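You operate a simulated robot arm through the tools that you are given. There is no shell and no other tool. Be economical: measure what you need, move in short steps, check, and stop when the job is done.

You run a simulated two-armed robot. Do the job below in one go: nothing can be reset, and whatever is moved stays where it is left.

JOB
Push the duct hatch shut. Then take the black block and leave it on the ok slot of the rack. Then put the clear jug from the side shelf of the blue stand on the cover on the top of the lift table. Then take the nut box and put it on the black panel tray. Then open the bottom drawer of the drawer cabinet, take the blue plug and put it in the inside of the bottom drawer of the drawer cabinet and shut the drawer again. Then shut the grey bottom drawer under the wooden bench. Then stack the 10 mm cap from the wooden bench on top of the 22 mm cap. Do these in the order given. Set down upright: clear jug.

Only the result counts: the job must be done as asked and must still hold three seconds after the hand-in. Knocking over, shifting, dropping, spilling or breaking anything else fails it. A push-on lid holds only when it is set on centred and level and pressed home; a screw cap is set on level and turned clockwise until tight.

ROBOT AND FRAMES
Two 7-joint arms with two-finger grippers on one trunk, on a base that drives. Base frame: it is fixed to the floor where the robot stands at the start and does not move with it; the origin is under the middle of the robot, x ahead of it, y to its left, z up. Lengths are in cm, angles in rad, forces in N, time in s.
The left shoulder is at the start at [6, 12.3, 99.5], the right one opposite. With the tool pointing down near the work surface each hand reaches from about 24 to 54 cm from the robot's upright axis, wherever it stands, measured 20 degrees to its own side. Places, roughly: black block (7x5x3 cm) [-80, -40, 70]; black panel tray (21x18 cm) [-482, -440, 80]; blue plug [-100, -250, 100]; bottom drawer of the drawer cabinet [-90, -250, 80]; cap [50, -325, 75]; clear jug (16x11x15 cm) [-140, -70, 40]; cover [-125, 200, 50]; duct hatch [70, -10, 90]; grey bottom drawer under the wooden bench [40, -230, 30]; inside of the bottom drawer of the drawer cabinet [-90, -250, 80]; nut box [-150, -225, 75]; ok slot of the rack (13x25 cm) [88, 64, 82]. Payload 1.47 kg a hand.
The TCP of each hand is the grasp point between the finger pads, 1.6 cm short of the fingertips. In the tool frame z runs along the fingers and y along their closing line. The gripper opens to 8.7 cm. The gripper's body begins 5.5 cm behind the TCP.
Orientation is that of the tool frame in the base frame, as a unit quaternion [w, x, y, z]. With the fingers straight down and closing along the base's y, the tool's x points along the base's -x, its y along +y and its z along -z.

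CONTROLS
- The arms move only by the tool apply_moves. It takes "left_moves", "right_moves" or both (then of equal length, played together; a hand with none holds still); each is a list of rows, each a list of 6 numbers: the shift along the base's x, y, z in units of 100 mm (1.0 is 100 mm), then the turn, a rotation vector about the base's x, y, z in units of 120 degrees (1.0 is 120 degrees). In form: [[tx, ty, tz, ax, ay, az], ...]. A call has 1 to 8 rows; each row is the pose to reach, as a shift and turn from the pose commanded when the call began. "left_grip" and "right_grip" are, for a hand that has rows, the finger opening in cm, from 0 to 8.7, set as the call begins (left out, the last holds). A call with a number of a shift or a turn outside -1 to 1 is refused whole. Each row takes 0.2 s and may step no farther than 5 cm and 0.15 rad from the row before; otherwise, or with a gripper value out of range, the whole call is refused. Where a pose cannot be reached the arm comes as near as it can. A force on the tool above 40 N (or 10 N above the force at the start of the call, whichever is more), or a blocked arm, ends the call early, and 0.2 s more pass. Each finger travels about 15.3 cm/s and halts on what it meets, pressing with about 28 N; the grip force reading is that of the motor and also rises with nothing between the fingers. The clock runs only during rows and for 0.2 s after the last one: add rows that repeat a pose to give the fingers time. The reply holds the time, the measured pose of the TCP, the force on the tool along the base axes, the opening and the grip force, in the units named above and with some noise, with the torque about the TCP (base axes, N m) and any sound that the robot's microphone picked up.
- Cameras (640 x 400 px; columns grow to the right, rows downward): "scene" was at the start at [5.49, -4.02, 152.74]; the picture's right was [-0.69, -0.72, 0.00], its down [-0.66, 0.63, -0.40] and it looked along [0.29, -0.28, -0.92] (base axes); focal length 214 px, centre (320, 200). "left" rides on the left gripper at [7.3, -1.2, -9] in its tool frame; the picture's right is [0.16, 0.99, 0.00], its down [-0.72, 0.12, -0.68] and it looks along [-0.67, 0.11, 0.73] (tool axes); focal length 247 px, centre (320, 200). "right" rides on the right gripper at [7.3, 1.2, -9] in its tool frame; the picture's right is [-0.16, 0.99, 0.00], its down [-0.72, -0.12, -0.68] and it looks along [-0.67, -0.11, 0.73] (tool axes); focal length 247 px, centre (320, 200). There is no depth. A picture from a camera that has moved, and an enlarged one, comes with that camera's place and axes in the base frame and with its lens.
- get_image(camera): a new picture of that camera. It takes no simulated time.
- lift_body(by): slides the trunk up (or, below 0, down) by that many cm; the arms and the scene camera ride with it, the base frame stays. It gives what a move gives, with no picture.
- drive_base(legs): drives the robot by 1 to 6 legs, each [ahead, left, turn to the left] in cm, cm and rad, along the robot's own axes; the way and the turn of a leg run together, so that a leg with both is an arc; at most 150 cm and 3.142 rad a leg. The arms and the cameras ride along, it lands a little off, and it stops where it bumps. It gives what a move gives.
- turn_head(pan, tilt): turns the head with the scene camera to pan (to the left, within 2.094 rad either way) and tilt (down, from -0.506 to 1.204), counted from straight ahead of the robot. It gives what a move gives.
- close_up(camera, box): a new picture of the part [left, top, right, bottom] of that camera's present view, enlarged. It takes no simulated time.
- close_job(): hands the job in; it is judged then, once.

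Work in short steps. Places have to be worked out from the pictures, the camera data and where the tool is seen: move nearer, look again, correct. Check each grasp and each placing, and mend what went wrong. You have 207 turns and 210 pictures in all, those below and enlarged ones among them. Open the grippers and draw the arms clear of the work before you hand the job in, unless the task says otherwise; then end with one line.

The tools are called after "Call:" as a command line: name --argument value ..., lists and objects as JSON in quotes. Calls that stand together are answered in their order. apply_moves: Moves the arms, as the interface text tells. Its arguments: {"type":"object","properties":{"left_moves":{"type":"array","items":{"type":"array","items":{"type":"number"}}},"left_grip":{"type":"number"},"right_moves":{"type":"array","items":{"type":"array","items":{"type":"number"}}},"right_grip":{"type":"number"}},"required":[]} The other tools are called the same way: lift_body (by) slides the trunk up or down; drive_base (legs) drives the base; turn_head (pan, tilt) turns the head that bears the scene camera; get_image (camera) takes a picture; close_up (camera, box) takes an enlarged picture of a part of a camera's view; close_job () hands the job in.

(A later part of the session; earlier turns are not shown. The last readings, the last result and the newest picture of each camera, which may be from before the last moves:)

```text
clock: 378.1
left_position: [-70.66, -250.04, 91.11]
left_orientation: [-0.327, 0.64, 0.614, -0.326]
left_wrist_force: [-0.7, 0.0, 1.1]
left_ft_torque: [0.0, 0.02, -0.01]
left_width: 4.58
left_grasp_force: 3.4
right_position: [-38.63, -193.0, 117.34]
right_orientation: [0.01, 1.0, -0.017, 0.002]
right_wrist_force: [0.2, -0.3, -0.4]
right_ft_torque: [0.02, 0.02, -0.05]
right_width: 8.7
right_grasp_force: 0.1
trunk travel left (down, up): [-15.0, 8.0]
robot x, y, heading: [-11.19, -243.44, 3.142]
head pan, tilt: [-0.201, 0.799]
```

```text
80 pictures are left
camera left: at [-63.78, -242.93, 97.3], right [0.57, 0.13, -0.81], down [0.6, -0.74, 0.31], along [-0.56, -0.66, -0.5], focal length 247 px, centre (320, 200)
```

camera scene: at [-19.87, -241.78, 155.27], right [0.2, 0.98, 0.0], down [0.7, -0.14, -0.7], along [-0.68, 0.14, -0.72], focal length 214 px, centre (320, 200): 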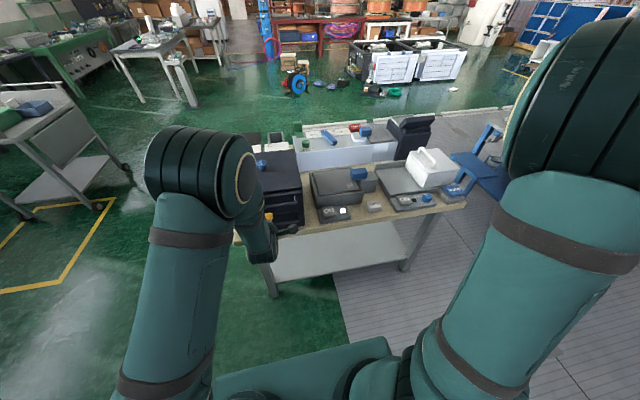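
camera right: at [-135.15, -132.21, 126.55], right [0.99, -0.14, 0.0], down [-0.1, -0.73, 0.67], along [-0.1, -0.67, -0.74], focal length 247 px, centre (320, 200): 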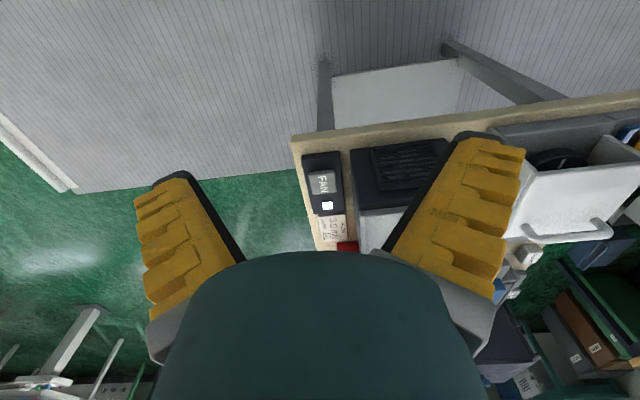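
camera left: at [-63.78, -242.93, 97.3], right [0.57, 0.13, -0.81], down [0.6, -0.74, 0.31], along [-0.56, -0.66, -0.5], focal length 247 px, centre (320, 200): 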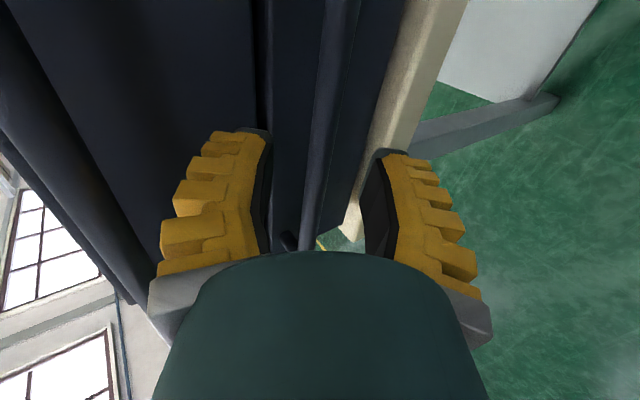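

Bar is centred between the fingers; I advance 3.3 cm along the tool axis and close.

Call:
apply_moves --left_moves '[[-0.14, 0, -0.1, 0, 0, 0], [-0.27, 0, -0.19, 0, 0, 0]]'

Call:
apply_moves --left_moves '[[0, 0, 0, 0, 0, 0], [0, 0, 0, 0, 0, 0], [0, 0, 0, 0, 0, 0]]' --left_grip 0

Call:
get_image --camera "left"

```text
clock: 378.6
left_position: [-73.33, -250.08, 89.4]
left_orientation: [-0.326, 0.64, 0.615, -0.326]
left_wrist_force: [0.0, 0.1, 1.3]
left_ft_torque: [0.04, 0.0, 0.01]
left_width: 4.57
left_grasp_force: 4.3
right_position: [-38.54, -192.82, 117.28]
right_orientation: [0.011, 1.0, -0.018, 0.002]
right_wrist_force: [-0.1, -0.3, -0.2]
right_ft_torque: [-0.02, -0.02, -0.06]
right_width: 8.7
right_grasp_force: 0.1
trunk travel left (down, up): [-15.0, 8.0]
robot x, y, heading: [-11.03, -243.42, 3.135]
head pan, tilt: [-0.201, 0.799]
```

```text
clock: 379.4
left_position: [-73.24, -250.14, 89.48]
left_orientation: [-0.327, 0.639, 0.616, -0.325]
left_wrist_force: [7.6, 0.3, -2.2]
left_ft_torque: [0.4, 0.0, 0.32]
left_width: 0.87
left_grasp_force: 30.3
right_position: [-38.57, -192.81, 117.25]
right_orientation: [0.011, 1.0, -0.017, 0.001]
right_wrist_force: [-1.0, 0.8, 0.6]
right_ft_torque: [0.0, 0.0, 0.01]
right_width: 8.7
right_grasp_force: 0.0
trunk travel left (down, up): [-15.0, 8.0]
robot x, y, heading: [-11.09, -243.55, 3.139]
head pan, tilt: [-0.201, 0.799]
```

```text
79 pictures are left
camera left: at [-66.29, -242.94, 95.55], right [0.57, 0.13, -0.81], down [0.6, -0.74, 0.31], along [-0.56, -0.66, -0.5], focal length 247 px, centre (320, 200)
```

left: 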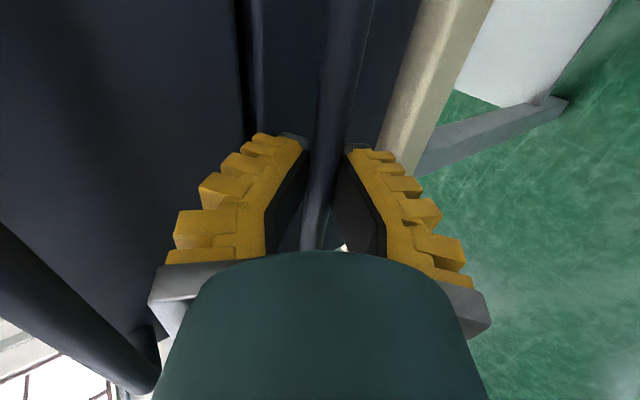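

Gripped (0.9 cm bar). I pull along +x.

Call:
apply_moves --left_moves '[[0.2, 0, 0, 0, 0, 0], [0.4, 0, 0, 0, 0, 0], [0.6, 0, 0, 0, 0, 0], [0.8, 0, 0, 0, 0, 0], [1.0, 0, 0, 0, 0, 0]]'

Call:
get_image --camera "left"

Call:
close_up --camera "scene" --box '[220, 130, 360, 260]'

```text
clock: 380.6
left_position: [-63.28, -250.09, 89.45]
left_orientation: [-0.326, 0.639, 0.615, -0.326]
left_wrist_force: [0.8, -2.0, 4.5]
left_ft_torque: [0.66, 0.05, -0.11]
left_width: 0.69
left_grasp_force: 29.9
right_position: [-38.58, -192.92, 117.2]
right_orientation: [0.01, 1.0, -0.016, 0.001]
right_wrist_force: [-0.5, -0.3, 0.4]
right_ft_torque: [-0.01, 0.0, 0.01]
right_width: 8.71
right_grasp_force: 0.1
trunk travel left (down, up): [-15.0, 8.0]
robot x, y, heading: [-11.22, -243.3, 3.138]
head pan, tilt: [-0.201, 0.799]
```

```text
78 pictures are left
camera left: at [-56.34, -242.94, 95.56], right [0.57, 0.13, -0.81], down [0.6, -0.74, 0.31], along [-0.56, -0.66, -0.5], focal length 247 px, centre (320, 200)
```

left: 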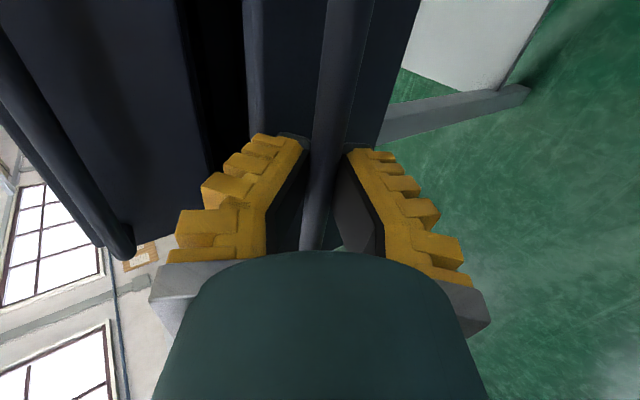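

```text
3.08 times, centred on (290, 195) of scene
camera zoom: at [-19.82, -241.82, 155.28], right [0.2, 0.98, 0.0], down [0.7, -0.14, -0.7], along [-0.68, 0.14, -0.72], focal length 660 px, centre (412, 215)
```

zoom: 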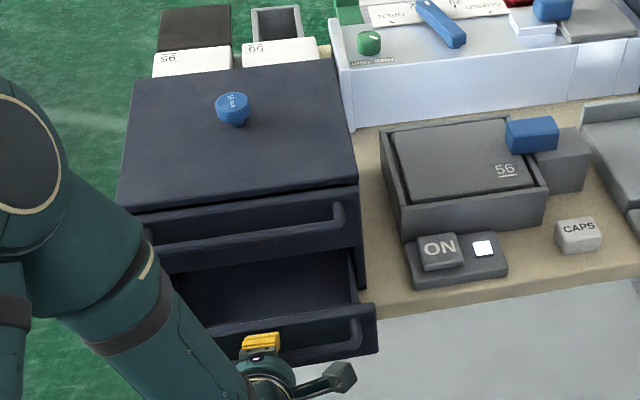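

Opened 10 cm. I need a wider gap below the upper handle, so I pull 4 cm more with the arm and 5 cm with the base.

Call:
apply_moves --left_moves '[[0.2, 0, 0, 0, 0, 0], [0.4, 0, 0, 0, 0, 0]]'

Call:
drive_base --legs '[[-5, 0, 0]]'

Call:
close_up --camera "scene" --box '[220, 130, 360, 260]'

```text
clock: 381.2
left_position: [-59.18, -250.09, 89.59]
left_orientation: [-0.326, 0.64, 0.616, -0.325]
left_wrist_force: [-0.3, -3.2, -0.3]
left_ft_torque: [0.5, 0.0, 0.03]
left_width: 0.61
left_grasp_force: 29.8
right_position: [-38.59, -192.88, 117.18]
right_orientation: [0.011, 1.0, -0.018, 0.001]
right_wrist_force: [-0.8, 0.6, 0.0]
right_ft_torque: [0.04, 0.01, -0.02]
right_width: 8.71
right_grasp_force: 0.2
trunk travel left (down, up): [-15.0, 8.0]
robot x, y, heading: [-11.11, -243.51, 3.135]
head pan, tilt: [-0.201, 0.799]
```

```text
clock: 382.2
left_position: [-54.14, -250.09, 89.51]
left_orientation: [-0.327, 0.639, 0.615, -0.326]
left_wrist_force: [-0.5, -3.6, -7.8]
left_ft_torque: [0.34, -0.06, 0.21]
left_width: 0.58
left_grasp_force: 29.8
right_position: [-33.41, -192.91, 117.24]
right_orientation: [0.01, 1.0, -0.017, 0.001]
right_wrist_force: [-0.8, -0.3, 1.1]
right_ft_torque: [0.05, 0.02, 0.01]
right_width: 8.69
right_grasp_force: 0.1
trunk travel left (down, up): [-15.0, 8.0]
robot x, y, heading: [-5.9, -243.58, 3.142]
head pan, tilt: [-0.201, 0.799]
```

```text
3.08 times, centred on (290, 195) of scene
camera zoom: at [-14.72, -241.84, 155.28], right [0.2, 0.98, 0.0], down [0.7, -0.14, -0.7], along [-0.68, 0.14, -0.72], focal length 660 px, centre (412, 215)
```

zoom: 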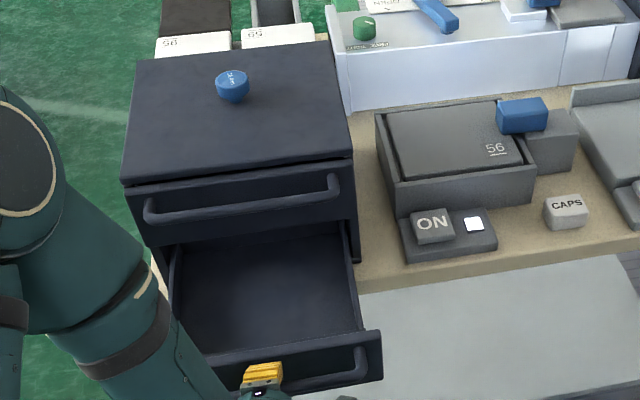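

Drawer open ≈19 cm. I open the fingers to 5 cm and withdraw along the tool axis, then up.

Call:
apply_moves --left_moves '[[0, 0, 0, 0, 0, 0], [0, 0, 0, 0, 0, 0], [0.12, 0, 0.09, 0, 0, 0], [0.25, 0, 0.18, 0, 0, 0], [0.33, 0, 0.25, 0, 0, 0]]' --left_grip 4.6

Call:
apply_moves --left_moves '[[0, 0, 0.3, 0, -0.06, 0], [0, 0, 0.6, 0, -0.12, 0], [0, 0, 0.9, 0, -0.18, 0], [0, 0, 1.0, 0, -0.24, 0]]'

Call:
get_image --camera "scene"

```text
clock: 383.4
left_position: [-50.89, -249.96, 91.9]
left_orientation: [-0.326, 0.64, 0.615, -0.324]
left_wrist_force: [-1.1, 0.0, -0.6]
left_ft_torque: [0.0, 0.0, 0.01]
left_width: 5.15
left_grasp_force: 3.5
right_position: [-33.45, -192.67, 117.28]
right_orientation: [0.011, 1.0, -0.017, 0.001]
right_wrist_force: [0.8, 0.7, -0.7]
right_ft_torque: [0.0, 0.0, 0.02]
right_width: 8.67
right_grasp_force: 0.0
trunk travel left (down, up): [-15.0, 8.0]
robot x, y, heading: [-6.18, -243.5, 3.142]
head pan, tilt: [-0.201, 0.799]
```

```text
clock: 384.4
left_position: [-50.88, -250.03, 101.99]
left_orientation: [-0.164, 0.7, 0.677, -0.154]
left_wrist_force: [-1.0, -1.0, -0.9]
left_ft_torque: [-0.04, -0.01, 0.0]
left_width: 5.16
left_grasp_force: 3.5
right_position: [-33.64, -192.84, 117.19]
right_orientation: [0.011, 1.0, -0.017, 0.001]
right_wrist_force: [0.2, -0.4, 1.1]
right_ft_torque: [0.05, 0.0, -0.03]
right_width: 8.7
right_grasp_force: 0.1
trunk travel left (down, up): [-15.0, 8.0]
robot x, y, heading: [-6.3, -243.18, 3.139]
head pan, tilt: [-0.201, 0.799]
```

```text
75 pictures are left
camera scene: at [-14.86, -241.77, 155.27], right [0.2, 0.98, 0.0], down [0.7, -0.14, -0.7], along [-0.68, 0.14, -0.72], focal length 214 px, centre (320, 200)
```

scene: 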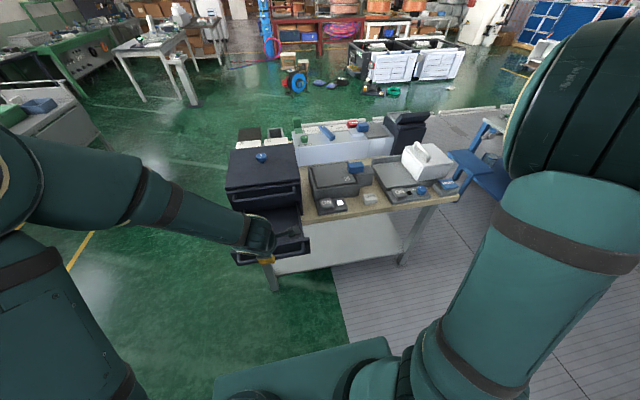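

Clear of the handle. I raise, un-pitch, then yaw the hand back by 90°.

Call:
apply_moves --left_moves '[[-0.05, 0, 0.4, 0, -0.055, 0], [-0.1, 0, 0.8, 0, -0.11, 0], [-0.1, 0, 1.0, 0, -0.165, 0], [-0.1, 0, 1.0, 0, -0.215, 0]]'

Call:
apply_moves --left_moves '[[0, 0, 0.1, 0, 0, -0.07], [0, 0, 0.2, 0, 0, -0.14], [0, 0, 0.3, 0, 0, -0.21], [0, 0, 0.4, 0, 0, -0.28], [0, 0, 0.4, 0, 0, -0.35], [0, 0, 0.4, 0, 0, -0.42], [0, 0, 0.4, 0, 0, -0.49], [0, 0, 0.4, 0, 0, -0.56]]' --left_grip 8.7

Call:
apply_moves --left_moves '[[0, 0, 0, 0, 0, -0.065], [0, 0, 0, 0, 0, -0.13], [0, 0, 0, 0, 0, -0.19]]'

Call:
drive_base --legs '[[27, 0, 0]]'

Call:
get_image --camera "left"

```text
clock: 385.4
left_position: [-51.98, -249.87, 111.87]
left_orientation: [-0.007, 0.718, 0.696, 0.006]
left_wrist_force: [0.0, 0.7, -0.7]
left_ft_torque: [-0.03, -0.03, 0.02]
left_width: 5.14
left_grasp_force: 4.0
right_position: [-33.6, -192.8, 117.35]
right_orientation: [0.011, 1.0, -0.018, 0.001]
right_wrist_force: [-0.2, -0.4, -0.1]
right_ft_torque: [-0.01, -0.01, 0.01]
right_width: 8.73
right_grasp_force: 0.2
trunk travel left (down, up): [-15.0, 8.0]
robot x, y, heading: [-5.64, -243.17, 3.137]
head pan, tilt: [-0.201, 0.799]
```

```text
clock: 387.2
left_position: [-51.9, -250.08, 115.93]
left_orientation: [-0.004, 0.983, 0.182, 0.008]
left_wrist_force: [-0.2, 0.6, -0.3]
left_ft_torque: [0.01, -0.01, 0.0]
left_width: 8.71
left_grasp_force: 0.0
right_position: [-33.61, -192.86, 117.35]
right_orientation: [0.01, 1.0, -0.017, 0.001]
right_wrist_force: [-0.9, -0.5, -0.5]
right_ft_torque: [0.04, 0.02, 0.0]
right_width: 8.71
right_grasp_force: 0.1
trunk travel left (down, up): [-15.0, 8.0]
robot x, y, heading: [-5.81, -243.31, 3.138]
head pan, tilt: [-0.201, 0.799]
```

```text
clock: 388.0
left_position: [-51.96, -250.05, 116.06]
left_orientation: [-0.003, 1.0, -0.015, 0.009]
left_wrist_force: [1.0, 0.7, 0.4]
left_ft_torque: [-0.03, 0.01, 0.01]
left_width: 8.7
left_grasp_force: 0.1
right_position: [-33.54, -192.85, 117.21]
right_orientation: [0.011, 1.0, -0.018, 0.002]
right_wrist_force: [0.3, -0.7, -0.1]
right_ft_torque: [-0.01, -0.02, 0.03]
right_width: 8.69
right_grasp_force: 0.0
trunk travel left (down, up): [-15.0, 8.0]
robot x, y, heading: [-6.1, -243.52, 3.14]
head pan, tilt: [-0.201, 0.799]
```

```text
clock: 389.9
left_position: [-78.69, -249.77, 116.0]
left_orientation: [-0.001, 1.0, -0.016, 0.009]
left_wrist_force: [-0.1, 0.4, 0.3]
left_ft_torque: [0.01, -0.04, 0.0]
left_width: 8.67
left_grasp_force: 0.1
right_position: [-60.04, -192.72, 117.29]
right_orientation: [0.011, 1.0, -0.018, 0.001]
right_wrist_force: [-0.7, 0.5, 0.5]
right_ft_torque: [-0.03, 0.0, 0.0]
right_width: 8.7
right_grasp_force: 0.1
trunk travel left (down, up): [-15.0, 8.0]
robot x, y, heading: [-32.91, -243.62, 3.138]
head pan, tilt: [-0.201, 0.799]
```

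```text
74 pictures are left
camera left: at [-71.42, -248.96, 125.18], right [0.13, -0.99, 0.0], down [-0.74, -0.09, 0.67], along [-0.66, -0.08, -0.75], focal length 247 px, centre (320, 200)
```

left: 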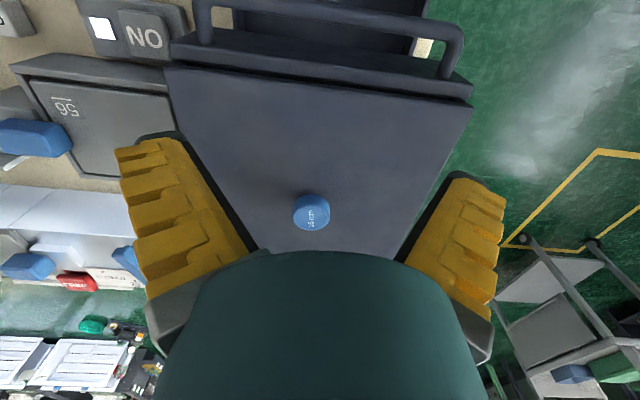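

Plug at ≈(-90,-250.3), ≈4 cm wide. I raise the trunk 8 cm and pitch the hand 45° forward for reach.

Call:
lift_body --by 8

Call:
apply_moves --left_moves '[[-0.1, 0, 0, 0, 0.065, 0], [-0.2, 0, -0.1, 0, 0.13, 0], [-0.3, 0, -0.2, 0, 0.195, 0], [-0.4, 0, -0.3, 0, 0.26, 0], [-0.5, 0, -0.4, 0, 0.32, 0], [-0.6, 0, -0.5, 0, 0.375, 0]]' --left_grip 7

Call:
get_image --camera "left"

Call:
get_image --camera "scene"

```text
clock: 391.1
left_position: [-78.7, -249.75, 124.1]
left_orientation: [-0.001, 1.0, -0.016, 0.009]
left_wrist_force: [0.0, -1.1, 0.0]
left_ft_torque: [0.02, 0.02, 0.04]
left_width: 8.7
left_grasp_force: 0.1
right_position: [-59.96, -192.8, 125.18]
right_orientation: [0.011, 1.0, -0.019, 0.001]
right_wrist_force: [0.6, -0.3, -0.4]
right_ft_torque: [-0.02, 0.03, 0.0]
right_width: 8.69
right_grasp_force: 0.2
trunk travel left (down, up): [-23.0, 0.0]
robot x, y, heading: [-32.56, -243.6, 3.138]
head pan, tilt: [-0.201, 0.799]
```

```text
clock: 392.4
left_position: [-84.5, -249.75, 118.97]
left_orientation: [0.004, 0.927, -0.016, -0.375]
left_wrist_force: [0.1, 0.6, 0.0]
left_ft_torque: [-0.01, -0.01, 0.02]
left_width: 7.36
left_grasp_force: 2.1
right_position: [-60.1, -192.73, 125.16]
right_orientation: [0.011, 1.0, -0.019, 0.001]
right_wrist_force: [0.6, -0.4, -0.5]
right_ft_torque: [-0.03, 0.0, -0.01]
right_width: 8.68
right_grasp_force: 0.0
trunk travel left (down, up): [-23.0, 0.0]
robot x, y, heading: [-32.35, -243.52, 3.133]
head pan, tilt: [-0.201, 0.799]
```

```text
73 pictures are left
camera left: at [-73.02, -248.96, 120.41], right [0.09, -0.99, -0.09], down [-0.05, -0.1, 0.99], along [-0.99, -0.08, -0.06], focal length 247 px, centre (320, 200)
```

left: 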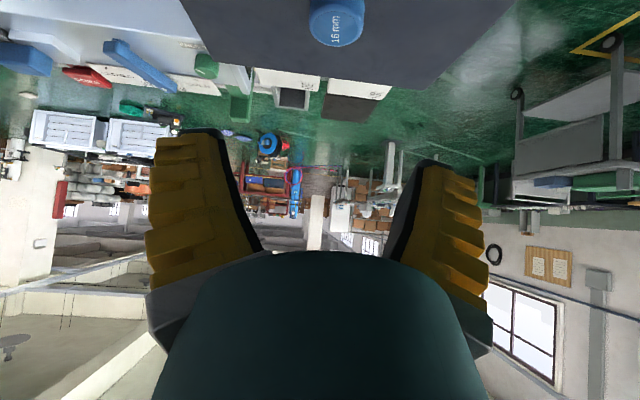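

```text
72 pictures are left
camera scene: at [-41.47, -241.67, 163.27], right [0.2, 0.98, 0.0], down [0.7, -0.15, -0.7], along [-0.68, 0.14, -0.72], focal length 214 px, centre (320, 200)
```

scene: 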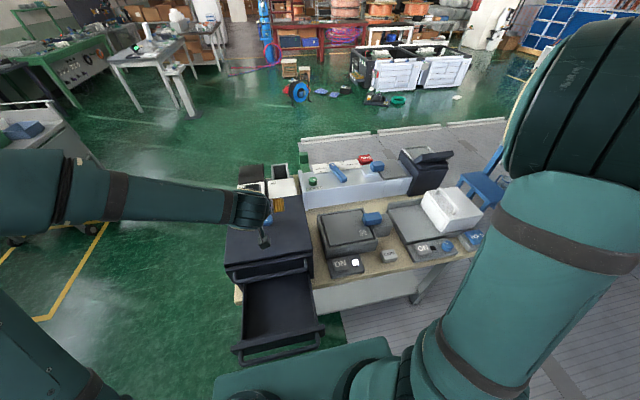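

Plug confirmed at (-90,-250.4,≈106). I move down astride it.

Call:
apply_moves --left_moves '[[-0.2, -0.06, -0.3, 0, 0, 0], [-0.4, -0.06, -0.6, 0, 0, 0], [-0.55, -0.06, -0.9, 0, 0, 0]]'

Call:
get_image --camera "left"

```text
clock: 393.2
left_position: [-90.26, -250.28, 110.0]
left_orientation: [0.004, 0.927, -0.016, -0.375]
left_wrist_force: [-0.4, -0.1, -0.2]
left_ft_torque: [0.01, -0.02, 0.0]
left_width: 7.37
left_grasp_force: 1.7
right_position: [-60.17, -192.75, 125.24]
right_orientation: [0.012, 1.0, -0.02, 0.001]
right_wrist_force: [-0.5, 0.2, 0.6]
right_ft_torque: [0.03, 0.0, 0.01]
right_width: 8.68
right_grasp_force: 0.1
trunk travel left (down, up): [-23.0, 0.0]
robot x, y, heading: [-32.48, -243.54, 3.141]
head pan, tilt: [-0.201, 0.799]
```

```text
71 pictures are left
camera left: at [-78.69, -249.52, 111.35], right [0.09, -0.99, -0.09], down [-0.05, -0.09, 0.99], along [-0.99, -0.08, -0.06], focal length 247 px, centre (320, 200)
```

left: 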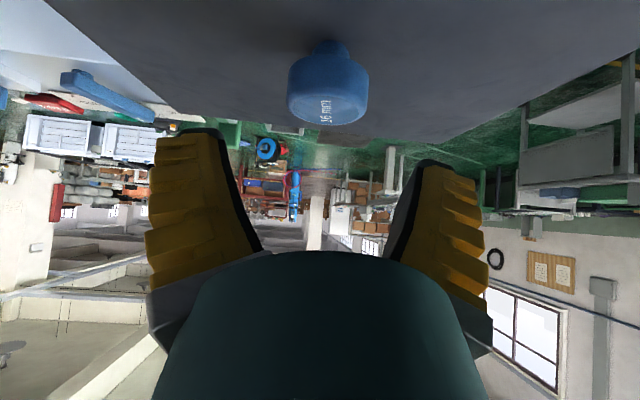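

Plug head centre ≈(-90.7,-250.4,105.2). I lower to it and grip.

Call:
apply_moves --left_moves '[[-0.02, -0.01, -0.2, 0, 0, 0], [-0.03, -0.01, -0.35, 0, 0, 0], [-0.03, -0.01, -0.46, 0, 0, 0]]'

Call:
apply_moves --left_moves '[[0, 0, 0.02, 0, 0, 0], [0, 0, 0.02, 0, 0, 0], [0, 0, 0.02, 0, 0, 0], [0, 0, 0.02, 0, 0, 0]]' --left_grip 1

Call:
apply_moves --left_moves '[[0, 0, 0.3, 0, 0, 0], [0, 0, 0.7, 0, 0, 0], [0, 0, 0.9, 0, 0, 0]]'

Call:
get_image --camera "left"

```text
clock: 394.1
left_position: [-90.34, -250.58, 105.46]
left_orientation: [0.004, 0.927, -0.016, -0.375]
left_wrist_force: [-0.7, 0.6, 0.0]
left_ft_torque: [-0.01, -0.02, -0.01]
left_width: 7.35
left_grasp_force: 2.8
right_position: [-59.97, -192.74, 125.24]
right_orientation: [0.011, 1.0, -0.019, 0.002]
right_wrist_force: [0.2, 0.4, -0.6]
right_ft_torque: [0.0, -0.02, 0.02]
right_width: 8.69
right_grasp_force: 0.1
trunk travel left (down, up): [-23.0, 0.0]
robot x, y, heading: [-32.42, -243.33, 3.141]
head pan, tilt: [-0.201, 0.799]
```

```text
clock: 395.1
left_position: [-90.31, -250.43, 105.74]
left_orientation: [0.005, 0.927, -0.015, -0.375]
left_wrist_force: [-1.1, -0.2, 1.2]
left_ft_torque: [-0.01, 0.0, -0.02]
left_width: 3.34
left_grasp_force: 28.3
right_position: [-60.16, -192.72, 125.31]
right_orientation: [0.011, 1.0, -0.019, 0.002]
right_wrist_force: [-0.2, -0.1, 0.4]
right_ft_torque: [0.0, -0.01, -0.02]
right_width: 8.67
right_grasp_force: 0.1
trunk travel left (down, up): [-23.0, 0.0]
robot x, y, heading: [-32.66, -243.49, 3.138]
head pan, tilt: [-0.201, 0.799]
```

```text
clock: 395.9
left_position: [-90.17, -250.51, 114.75]
left_orientation: [0.005, 0.927, -0.015, -0.374]
left_wrist_force: [0.1, -0.1, 0.1]
left_ft_torque: [-0.02, 0.01, -0.02]
left_width: 3.31
left_grasp_force: 27.9
right_position: [-60.01, -192.7, 125.18]
right_orientation: [0.011, 1.0, -0.019, 0.001]
right_wrist_force: [0.9, 0.3, -0.1]
right_ft_torque: [0.0, 0.0, -0.02]
right_width: 8.72
right_grasp_force: 0.1
trunk travel left (down, up): [-23.0, 0.0]
robot x, y, heading: [-32.68, -243.58, 3.136]
head pan, tilt: [-0.201, 0.799]
```

```text
70 pictures are left
camera left: at [-78.71, -249.66, 116.23], right [0.09, -0.99, -0.09], down [-0.05, -0.1, 0.99], along [-0.99, -0.08, -0.06], focal length 247 px, centre (320, 200)
```

left: 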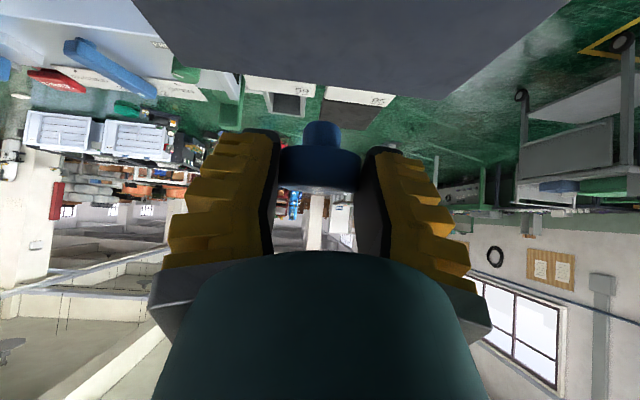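

Plug held. I back 14 cm, make the hand vertical again over the drawer opening (x≈-66), and lower the trunk.

Call:
drive_base --legs '[[-14, 0, 0]]'

Call:
apply_moves --left_moves '[[0.2, 0, 0, 0, -0.065, 0], [0.4, 0, 0, 0, -0.13, 0], [0.6, 0, 0, 0, -0.195, 0], [0.8, 0, 0, 0, -0.26, 0], [1.0, 0, 0, 0, -0.32, 0], [1.0, 0, 0, 0, -0.367, 0]]'

Call:
lift_body --by -8

Call:
get_image --camera "left"

Call:
get_image --camera "scene"

```text
clock: 397.2
left_position: [-76.05, -250.49, 114.74]
left_orientation: [0.004, 0.927, -0.015, -0.375]
left_wrist_force: [1.7, 0.3, -1.0]
left_ft_torque: [0.01, 0.0, -0.01]
left_width: 3.31
left_grasp_force: 28.3
right_position: [-45.95, -192.75, 125.2]
right_orientation: [0.011, 1.0, -0.019, 0.001]
right_wrist_force: [-0.4, -0.4, 1.2]
right_ft_torque: [0.0, 0.02, 0.03]
right_width: 8.7
right_grasp_force: 0.1
trunk travel left (down, up): [-23.0, 0.0]
robot x, y, heading: [-18.73, -243.39, 3.136]
head pan, tilt: [-0.201, 0.799]
```

```text
clock: 398.6
left_position: [-66.32, -250.74, 114.75]
left_orientation: [-0.002, 1.0, -0.016, 0.002]
left_wrist_force: [0.6, -0.3, -0.8]
left_ft_torque: [-0.01, 0.01, -0.01]
left_width: 3.26
left_grasp_force: 27.9
right_position: [-46.18, -192.89, 125.24]
right_orientation: [0.011, 1.0, -0.018, 0.002]
right_wrist_force: [-0.4, -0.2, -0.2]
right_ft_torque: [-0.02, -0.03, -0.01]
right_width: 8.7
right_grasp_force: 0.0
trunk travel left (down, up): [-23.0, 0.0]
robot x, y, heading: [-18.83, -243.19, 3.138]
head pan, tilt: [-0.201, 0.799]
```

```text
clock: 399.8
left_position: [-66.27, -250.73, 106.84]
left_orientation: [-0.002, 1.0, -0.015, 0.001]
left_wrist_force: [0.3, -0.4, -0.3]
left_ft_torque: [0.02, 0.0, 0.0]
left_width: 3.27
left_grasp_force: 27.9
right_position: [-46.03, -192.75, 117.25]
right_orientation: [0.011, 1.0, -0.019, 0.0]
right_wrist_force: [0.0, -0.8, 0.0]
right_ft_torque: [0.01, 0.0, 0.0]
right_width: 8.71
right_grasp_force: 0.1
trunk travel left (down, up): [-15.0, 8.0]
robot x, y, heading: [-18.9, -243.56, 3.137]
head pan, tilt: [-0.201, 0.799]
```

```text
69 pictures are left
camera left: at [-58.86, -249.83, 115.78], right [0.13, -0.99, 0.0], down [-0.73, -0.1, 0.68], along [-0.67, -0.08, -0.73], focal length 247 px, centre (320, 200)
```

left: 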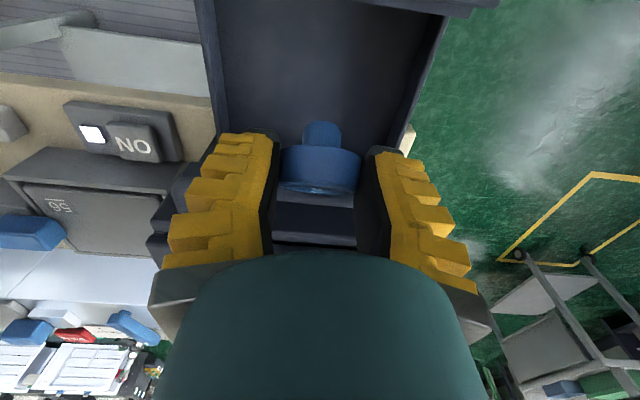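

```text
68 pictures are left
camera scene: at [-27.39, -241.76, 155.29], right [0.2, 0.98, 0.0], down [0.7, -0.15, -0.7], along [-0.68, 0.14, -0.72], focal length 214 px, centre (320, 200)
```

scene: 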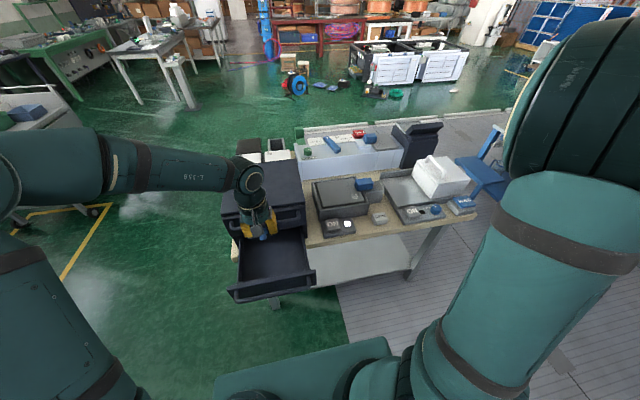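

The plug is above the drawer's interior. I lower it in stages.

Call:
apply_moves --left_moves '[[0.05, 0, -0.4, 0, 0, 0], [0.1, 0, -0.8, 0, 0, 0], [0.1, 0, -1.0, 0, 0, 0]]'

Call:
apply_moves --left_moves '[[0, 0, -0.3, 0, 0, 0], [0, 0, -0.5, 0, 0, 0], [0, 0, -0.7, 0, 0, 0], [0, 0, -0.8, 0, 0, 0]]'

Call:
get_image --camera "left"

Call:
close_up --camera "scene" --box '[200, 160, 340, 310]'

```text
clock: 400.6
left_position: [-65.38, -250.49, 96.7]
left_orientation: [-0.001, 1.0, -0.016, 0.0]
left_wrist_force: [0.5, 0.4, -0.3]
left_ft_torque: [0.02, -0.01, 0.0]
left_width: 3.25
left_grasp_force: 28.0
right_position: [-46.14, -192.67, 117.17]
right_orientation: [0.01, 1.0, -0.018, 0.002]
right_wrist_force: [-0.6, -0.4, -0.6]
right_ft_torque: [0.02, -0.05, 0.01]
right_width: 8.7
right_grasp_force: 0.0
trunk travel left (down, up): [-15.0, 8.0]
robot x, y, heading: [-18.99, -243.48, 3.139]
head pan, tilt: [-0.201, 0.799]
```

```text
clock: 401.6
left_position: [-65.25, -250.54, 88.83]
left_orientation: [-0.001, 1.0, -0.017, 0.0]
left_wrist_force: [0.0, -0.3, -0.2]
left_ft_torque: [0.01, -0.03, 0.0]
left_width: 3.28
left_grasp_force: 27.8
right_position: [-46.03, -192.81, 117.07]
right_orientation: [0.011, 1.0, -0.018, 0.001]
right_wrist_force: [1.0, -0.3, -0.6]
right_ft_torque: [0.04, 0.03, 0.0]
right_width: 8.71
right_grasp_force: 0.1
trunk travel left (down, up): [-15.0, 8.0]
robot x, y, heading: [-18.93, -243.46, 3.138]
head pan, tilt: [-0.201, 0.799]
```

```text
67 pictures are left
camera left: at [-57.91, -249.77, 97.74], right [0.13, -0.99, 0.0], down [-0.73, -0.09, 0.68], along [-0.67, -0.08, -0.73], focal length 247 px, centre (320, 200)
```

left: 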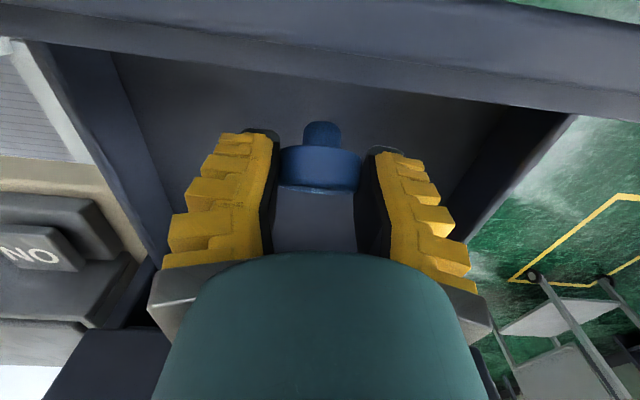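

```text
2.67 times, centred on (270, 235) of scene
camera zoom: at [-27.4, -241.75, 155.28], right [0.2, 0.98, 0.0], down [0.7, -0.15, -0.7], along [-0.68, 0.14, -0.72], focal length 572 px, centre (453, 107)
```

zoom: 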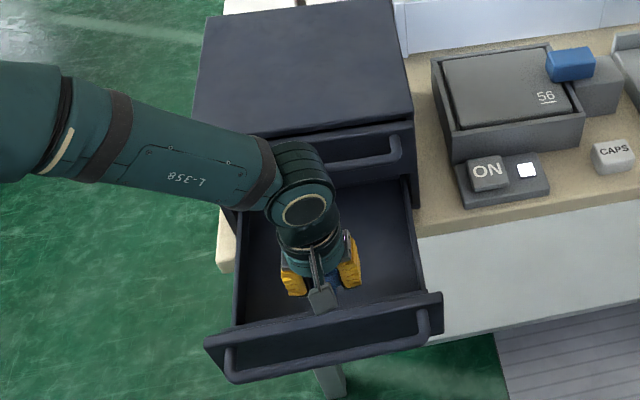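

Inside the drawer. I lower gently to the floor.

Call:
apply_moves --left_moves '[[-0.05, 0, -0.1, 0, 0, 0], [-0.1, 0, -0.2, 0, 0, 0], [-0.1, 0, -0.26, 0, 0, 0], [-0.1, 0, -0.32, 0, 0, 0], [-0.1, 0, -0.38, 0, 0, 0], [-0.1, 0, -0.44, 0, 0, 0], [-0.1, 0, -0.5, 0, 0, 0]]'

Call:
get_image --camera "left"

```text
clock: 403.3
left_position: [-66.57, -250.68, 84.1]
left_orientation: [-0.002, 1.0, -0.015, -0.004]
left_wrist_force: [-1.2, -3.4, 24.0]
left_ft_torque: [-0.12, -0.09, -0.06]
left_width: 3.97
left_grasp_force: 28.2
right_position: [-46.07, -192.85, 117.34]
right_orientation: [0.01, 1.0, -0.019, 0.002]
right_wrist_force: [0.4, 0.3, 0.1]
right_ft_torque: [-0.01, -0.02, 0.06]
right_width: 8.72
right_grasp_force: 0.0
trunk travel left (down, up): [-15.0, 8.0]
robot x, y, heading: [-18.63, -243.44, 3.14]
head pan, tilt: [-0.201, 0.799]
stopped in row 7 (left hand): the force on the tool passed its limit at 43 N (the readings are from after the stop); the commanded pose is now the measured one
```

```text
65 pictures are left
camera left: at [-59.08, -249.87, 93.06], right [0.13, -0.99, -0.01], down [-0.72, -0.1, 0.69], along [-0.68, -0.08, -0.73], focal length 247 px, centre (320, 200)
```

left: 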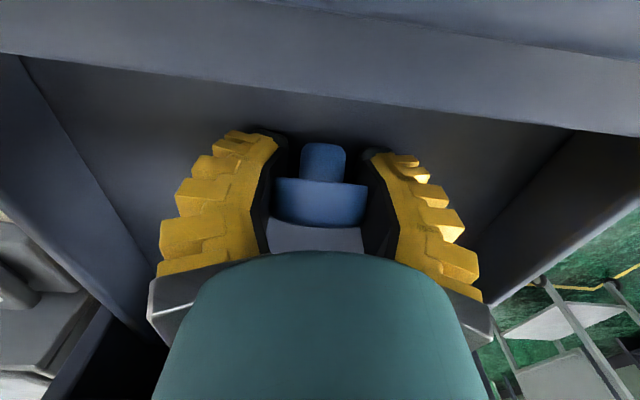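

The plug rests on the drawer floor. I release and rise straight up.

Call:
apply_moves --left_moves '[[0, 0, 0.03, 0, 0, 0], [0, 0, 0.03, 0, 0, 0], [0, 0, 0.03, 0, 0, 0], [0, 0, 0.4, 0, 0, 0], [0, 0, 0.8, 0, 0, 0], [0, 0, 1.0, 0, 0, 0]]' --left_grip 6.5

Call:
apply_moves --left_moves '[[0, 0, 0.4, 0, 0, 0], [0, 0, 0.8, 0, 0, 0], [0, 0, 1.0, 0, 0, 0]]'

Call:
get_image --camera "left"

```text
clock: 404.7
left_position: [-66.19, -250.59, 94.01]
left_orientation: [-0.002, 1.0, -0.016, -0.001]
left_wrist_force: [-0.4, 0.2, 0.2]
left_ft_torque: [0.01, 0.04, 0.0]
left_width: 6.92
left_grasp_force: 3.0
right_position: [-46.01, -192.76, 117.2]
right_orientation: [0.009, 1.0, -0.019, 0.001]
right_wrist_force: [0.5, -0.3, 0.6]
right_ft_torque: [0.02, -0.02, -0.02]
right_width: 8.72
right_grasp_force: 0.1
trunk travel left (down, up): [-15.0, 8.0]
robot x, y, heading: [-19.01, -243.31, 3.139]
head pan, tilt: [-0.201, 0.799]
```

```text
clock: 405.5
left_position: [-66.17, -250.69, 103.92]
left_orientation: [-0.001, 1.0, -0.015, -0.002]
left_wrist_force: [-0.6, 0.6, 0.0]
left_ft_torque: [0.01, -0.03, 0.03]
left_width: 6.92
left_grasp_force: 3.1
right_position: [-46.01, -192.85, 117.19]
right_orientation: [0.01, 1.0, -0.019, 0.001]
right_wrist_force: [0.0, -0.3, 0.0]
right_ft_torque: [0.01, 0.03, -0.03]
right_width: 8.71
right_grasp_force: 0.1
trunk travel left (down, up): [-15.0, 8.0]
robot x, y, heading: [-18.66, -243.35, 3.136]
head pan, tilt: [-0.201, 0.799]
```

```text
64 pictures are left
camera left: at [-58.82, -249.82, 112.91], right [0.13, -0.99, 0.0], down [-0.72, -0.1, 0.68], along [-0.68, -0.08, -0.73], focal length 247 px, centre (320, 200)
```

left: 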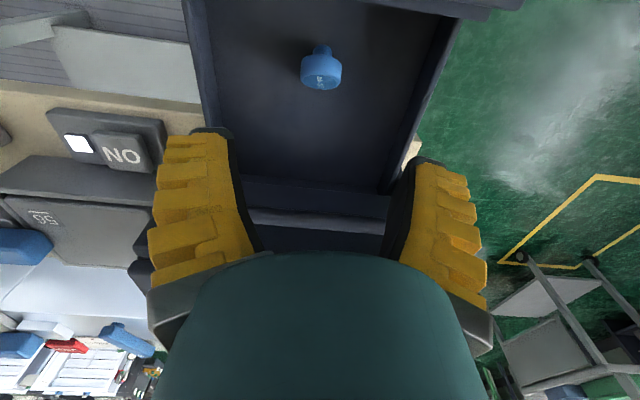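

Plug sits in the drawer. To close: I raise, back up, pitch the closed fist 45° in front of the handle bar.

Call:
apply_moves --left_moves '[[0, 0, 0.4, 0, 0, 0], [0, 0, 0.8, 0, 0, 0]]' --left_grip 0

Call:
drive_base --legs '[[-13, 0, 0]]'

Call:
apply_moves --left_moves '[[0, 0, -0.1, 0, 0.065, 0], [0.05, 0, -0.2, 0, 0.13, 0], [0.1, 0, -0.3, 0, 0.195, 0], [0.15, 0, -0.4, 0, 0.26, 0], [0.2, 0, -0.5, 0, 0.32, 0], [0.25, 0, -0.6, 0, 0.375, 0]]'

Call:
get_image --camera "scene"

```text
clock: 406.1
left_position: [-66.49, -250.61, 111.85]
left_orientation: [-0.002, 1.0, -0.016, -0.002]
left_wrist_force: [0.6, -0.2, 0.2]
left_ft_torque: [-0.01, 0.0, 0.0]
left_width: 0.0
left_grasp_force: 27.7
right_position: [-46.01, -192.88, 117.18]
right_orientation: [0.01, 1.0, -0.018, 0.001]
right_wrist_force: [0.2, -0.2, -0.3]
right_ft_torque: [0.0, 0.0, 0.0]
right_width: 8.69
right_grasp_force: 0.1
trunk travel left (down, up): [-15.0, 8.0]
robot x, y, heading: [-18.7, -243.18, 3.138]
head pan, tilt: [-0.201, 0.799]
```

```text
clock: 407.4
left_position: [-53.42, -250.71, 112.06]
left_orientation: [-0.002, 1.0, -0.016, -0.002]
left_wrist_force: [0.2, 0.6, 1.3]
left_ft_torque: [0.0, -0.01, 0.02]
left_width: 0.01
left_grasp_force: 27.5
right_position: [-32.94, -192.75, 117.17]
right_orientation: [0.011, 1.0, -0.018, 0.0]
right_wrist_force: [-0.1, -0.1, -0.5]
right_ft_torque: [-0.01, 0.03, 0.01]
right_width: 8.71
right_grasp_force: 0.1
trunk travel left (down, up): [-15.0, 8.0]
robot x, y, heading: [-5.61, -243.27, 3.139]
head pan, tilt: [-0.201, 0.799]
```

```text
clock: 408.8
left_position: [-50.98, -250.58, 106.0]
left_orientation: [0.004, 0.923, -0.016, -0.385]
left_wrist_force: [-0.4, 0.5, -0.4]
left_ft_torque: [-0.02, -0.01, 0.02]
left_width: 0.01
left_grasp_force: 27.9
right_position: [-33.14, -192.81, 117.22]
right_orientation: [0.01, 1.0, -0.019, 0.001]
right_wrist_force: [-0.1, 0.4, -1.2]
right_ft_torque: [0.0, 0.01, 0.05]
right_width: 8.7
right_grasp_force: 0.0
trunk travel left (down, up): [-15.0, 8.0]
robot x, y, heading: [-5.52, -243.68, 3.135]
head pan, tilt: [-0.201, 0.799]
```

```text
63 pictures are left
camera scene: at [-14.47, -241.79, 155.27], right [0.2, 0.98, 0.0], down [0.7, -0.15, -0.7], along [-0.68, 0.14, -0.72], focal length 214 px, centre (320, 200)
```

scene: 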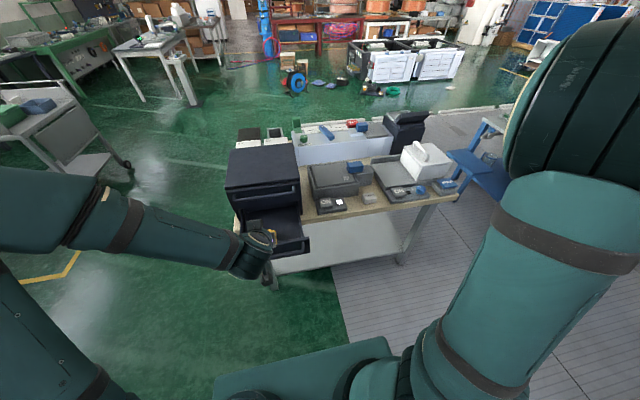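

I lower the fist in front of the bar, then push by driving forward.

Call:
apply_moves --left_moves '[[0.1, 0, -0.3, 0, 0, 0], [0.22, 0, -0.6, 0, 0, 0], [0.22, 0, -1.0, 0, 0, 0]]'

Call:
apply_moves --left_moves '[[0, 0, -0.4, 0, 0, 0], [0, 0, -0.8, 0, 0, 0]]'

Call:
close_up --camera "scene" --box '[200, 130, 340, 290]'

```text
clock: 409.6
left_position: [-49.95, -250.24, 95.66]
left_orientation: [0.005, 0.923, -0.015, -0.384]
left_wrist_force: [-0.3, -0.3, -0.4]
left_ft_torque: [-0.01, 0.01, -0.01]
left_width: 0.0
left_grasp_force: 28.3
left hand out of reach, approached as far as the arm can: row 1, 2, 3
right_position: [-33.16, -192.78, 117.17]
right_orientation: [0.01, 1.0, -0.018, 0.002]
right_wrist_force: [-0.3, -0.1, -0.5]
right_ft_torque: [0.0, -0.03, -0.02]
right_width: 8.71
right_grasp_force: 0.1
trunk travel left (down, up): [-15.0, 8.0]
robot x, y, heading: [-5.95, -243.37, 3.141]
head pan, tilt: [-0.201, 0.799]
```

```text
clock: 410.2
left_position: [-50.03, -249.96, 87.77]
left_orientation: [0.004, 0.923, -0.016, -0.385]
left_wrist_force: [-0.7, -0.2, -0.6]
left_ft_torque: [0.02, 0.01, -0.01]
left_width: 0.0
left_grasp_force: 27.8
right_position: [-33.09, -192.76, 117.19]
right_orientation: [0.01, 1.0, -0.018, 0.002]
right_wrist_force: [-0.2, -0.4, 0.5]
right_ft_torque: [0.01, 0.01, 0.04]
right_width: 8.7
right_grasp_force: 0.1
trunk travel left (down, up): [-15.0, 8.0]
robot x, y, heading: [-5.89, -243.69, 3.144]
head pan, tilt: [-0.201, 0.799]
```

```text
2.50 times, centred on (270, 210) of scene
camera zoom: at [-14.45, -241.78, 155.27], right [0.2, 0.98, 0.0], down [0.7, -0.15, -0.7], along [-0.68, 0.14, -0.72], focal length 536 px, centre (445, 175)
```

zoom: 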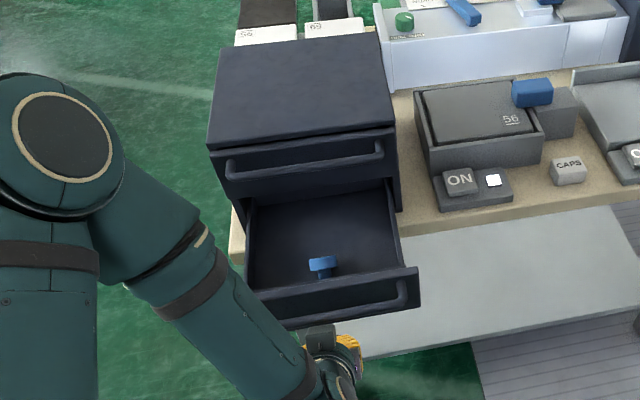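

The fist is in front of the bar. I push by driving forward 18 cm.

Call:
drive_base --legs '[[18, 0, 0]]'

Call:
close_up --camera "scene" --box '[200, 150, 360, 310]'

```text
clock: 411.7
left_position: [-68.13, -250.01, 87.63]
left_orientation: [0.004, 0.923, -0.015, -0.384]
left_wrist_force: [0.6, -0.6, -0.2]
left_ft_torque: [-0.02, -0.03, 0.01]
left_width: 0.0
left_grasp_force: 28.0
right_position: [-51.29, -192.85, 117.06]
right_orientation: [0.01, 1.0, -0.018, 0.001]
right_wrist_force: [0.3, -0.8, -0.9]
right_ft_torque: [0.0, 0.0, 0.01]
right_width: 8.71
right_grasp_force: 0.1
trunk travel left (down, up): [-15.0, 8.0]
robot x, y, heading: [-23.66, -243.29, 3.137]
head pan, tilt: [-0.201, 0.799]
```

```text
2.50 times, centred on (280, 230) of scene
camera zoom: at [-32.7, -241.74, 155.27], right [0.2, 0.98, 0.0], down [0.7, -0.15, -0.7], along [-0.68, 0.14, -0.72], focal length 536 px, centre (420, 125)
```

zoom: 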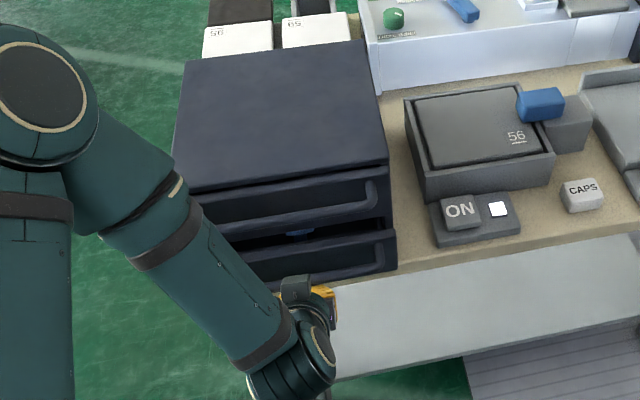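

Nearly closed. I push the rest with the arm in small steps until contact force builds.

Call:
apply_moves --left_moves '[[-0.08, 0, 0, 0, 0, 0], [-0.16, 0, 0, 0, 0, 0], [-0.24, 0, 0, 0, 0, 0], [-0.3, 0, 0, 0, 0, 0], [-0.36, 0, 0, 0, 0, 0], [-0.42, 0, 0, 0, 0, 0], [-0.48, 0, 0, 0, 0, 0]]'

Call:
close_up --camera "scene" --box '[200, 150, 360, 310]'

```text
clock: 413.3
left_position: [-72.02, -250.1, 87.22]
left_orientation: [0.004, 0.927, -0.017, -0.374]
left_wrist_force: [8.2, 0.6, 0.2]
left_ft_torque: [0.02, 0.13, 0.08]
left_width: 0.0
left_grasp_force: 28.3
right_position: [-51.19, -192.78, 117.3]
right_orientation: [0.011, 1.0, -0.018, 0.001]
right_wrist_force: [-0.5, -0.1, 0.0]
right_ft_torque: [0.0, -0.05, -0.01]
right_width: 8.7
right_grasp_force: 0.1
trunk travel left (down, up): [-15.0, 8.0]
robot x, y, heading: [-23.7, -243.37, 3.135]
head pan, tilt: [-0.201, 0.799]
stopped in row 7 (left hand): the force on the tool passed its limit at 45 N (the readings are from after the stop); the commanded pose is now the measured one
```

```text
2.50 times, centred on (280, 230) of scene
camera zoom: at [-32.59, -241.74, 155.28], right [0.2, 0.98, 0.0], down [0.7, -0.15, -0.7], along [-0.68, 0.14, -0.72], focal length 536 px, centre (420, 125)
```

zoom: 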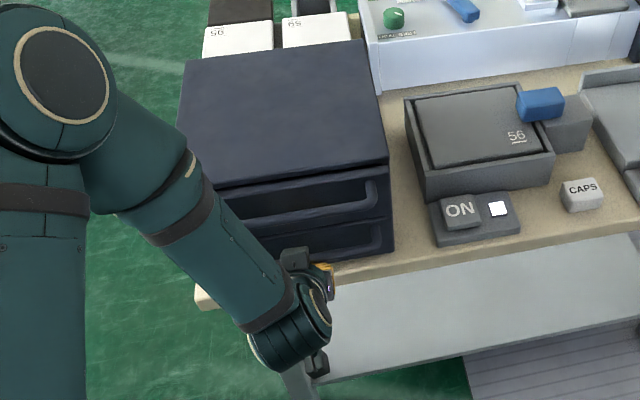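

Drawer is flush shut. I withdraw, raise the hand, then move south to have room to turn round toward the wooden bench.

Call:
drive_base --legs '[[-6, 0, 0]]'

Call:
apply_moves --left_moves '[[0, 0, 0.4, 0, 0, 0], [0, 0, 0.8, 0, -0.03, 0], [0, 0, 1.0, 0, -0.09, 0], [0, 0, 1.0, 0, -0.15, 0], [0, 0, 1.0, 0, -0.21, 0], [0, 0, 1.0, 0, -0.27, 0], [0, 0, 1.0, 0, -0.33, 0], [0, 0, 1.0, 0, -0.367, 0]]'

Call:
apply_moves --left_moves '[[0, 0, 0.4, 0, 0, 0], [0, 0, 0.8, 0, 0, 0], [0, 0, 1.0, 0, 0, 0]]'

Call:
drive_base --legs '[[0, 88, 0], [0, 0, 3.14]]'

Call:
turn_head --pan 0.0 --tilt 0.7

Call:
get_image --camera "scene"

```text
clock: 414.3
left_position: [-65.95, -250.06, 87.44]
left_orientation: [0.004, 0.926, -0.017, -0.377]
left_wrist_force: [0.0, -1.0, -0.1]
left_ft_torque: [-0.03, 0.06, 0.04]
left_width: 0.0
left_grasp_force: 28.1
right_position: [-44.98, -192.72, 117.23]
right_orientation: [0.01, 1.0, -0.019, 0.0]
right_wrist_force: [0.8, 0.0, -0.4]
right_ft_torque: [0.01, 0.03, 0.03]
right_width: 8.7
right_grasp_force: 0.1
trunk travel left (down, up): [-15.0, 8.0]
robot x, y, heading: [-18.08, -243.29, 3.138]
head pan, tilt: [-0.201, 0.799]
```

```text
clock: 416.1
left_position: [-65.99, -250.15, 97.31]
left_orientation: [-0.003, 1.0, -0.016, -0.001]
left_wrist_force: [0.1, 0.2, 0.1]
left_ft_torque: [0.0, 0.02, 0.01]
left_width: 0.02
left_grasp_force: 27.9
left hand out of reach, approached as far as the arm can: row 5
right_position: [-45.1, -192.9, 117.18]
right_orientation: [0.011, 1.0, -0.018, 0.002]
right_wrist_force: [-0.1, -1.1, -0.5]
right_ft_torque: [-0.03, -0.03, 0.0]
right_width: 8.72
right_grasp_force: 0.1
trunk travel left (down, up): [-15.0, 8.0]
robot x, y, heading: [-17.7, -243.74, 3.136]
head pan, tilt: [-0.201, 0.799]
```

```text
clock: 416.9
left_position: [-66.11, -250.28, 107.37]
left_orientation: [-0.001, 1.0, -0.016, -0.002]
left_wrist_force: [0.7, 0.3, 0.1]
left_ft_torque: [0.0, 0.01, -0.03]
left_width: 0.02
left_grasp_force: 28.0
right_position: [-45.15, -192.87, 117.17]
right_orientation: [0.01, 1.0, -0.019, 0.001]
right_wrist_force: [0.6, 0.3, 0.0]
right_ft_torque: [0.0, -0.02, 0.0]
right_width: 8.7
right_grasp_force: 0.1
trunk travel left (down, up): [-15.0, 8.0]
robot x, y, heading: [-18.01, -243.53, 3.141]
head pan, tilt: [-0.201, 0.799]
```

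```text
clock: 432.5
left_position: [29.12, -320.96, 107.36]
left_orientation: [0.001, -0.02, 1.0, -0.002]
left_wrist_force: [0.6, 0.3, 1.0]
left_ft_torque: [0.0, 0.01, 0.01]
left_width: 0.01
left_grasp_force: 27.4
right_position: [12.49, -379.67, 117.27]
right_orientation: [-0.002, -0.02, 1.0, 0.01]
right_wrist_force: [0.1, 0.1, 0.7]
right_ft_torque: [0.02, 0.01, 0.05]
right_width: 8.69
right_grasp_force: 0.0
trunk travel left (down, up): [-15.0, 8.0]
robot x, y, heading: [-18.46, -330.9, 0.07]
head pan, tilt: [-0.201, 0.799]
```

```text
clock: 433.2
left_position: [29.08, -320.86, 107.28]
left_orientation: [0.002, -0.02, 1.0, -0.002]
left_wrist_force: [-0.2, 0.3, 0.3]
left_ft_torque: [0.01, -0.01, 0.01]
left_width: 0.01
left_grasp_force: 27.5
right_position: [12.41, -379.64, 117.17]
right_orientation: [-0.002, -0.02, 1.0, 0.01]
right_wrist_force: [0.5, -0.8, -0.3]
right_ft_torque: [0.01, 0.01, -0.01]
right_width: 8.68
right_grasp_force: 0.1
trunk travel left (down, up): [-15.0, 8.0]
robot x, y, heading: [-18.47, -331.35, 0.074]
head pan, tilt: [0.0, 0.7]
```

```text
59 pictures are left
camera scene: at [-8.96, -330.46, 156.1], right [0.07, -1.0, 0.0], down [-0.64, -0.05, -0.76], along [0.76, 0.05, -0.64], focal length 214 px, centre (320, 200)
```

scene: 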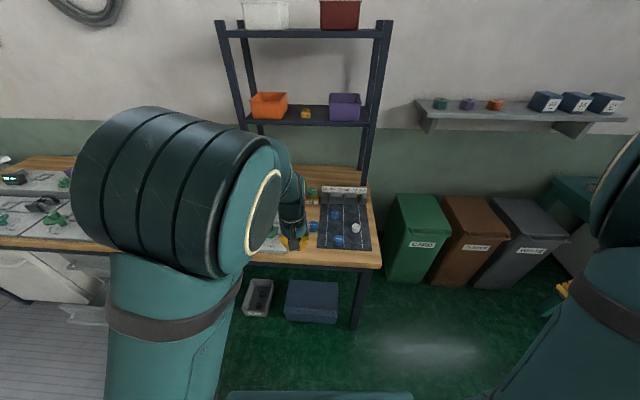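

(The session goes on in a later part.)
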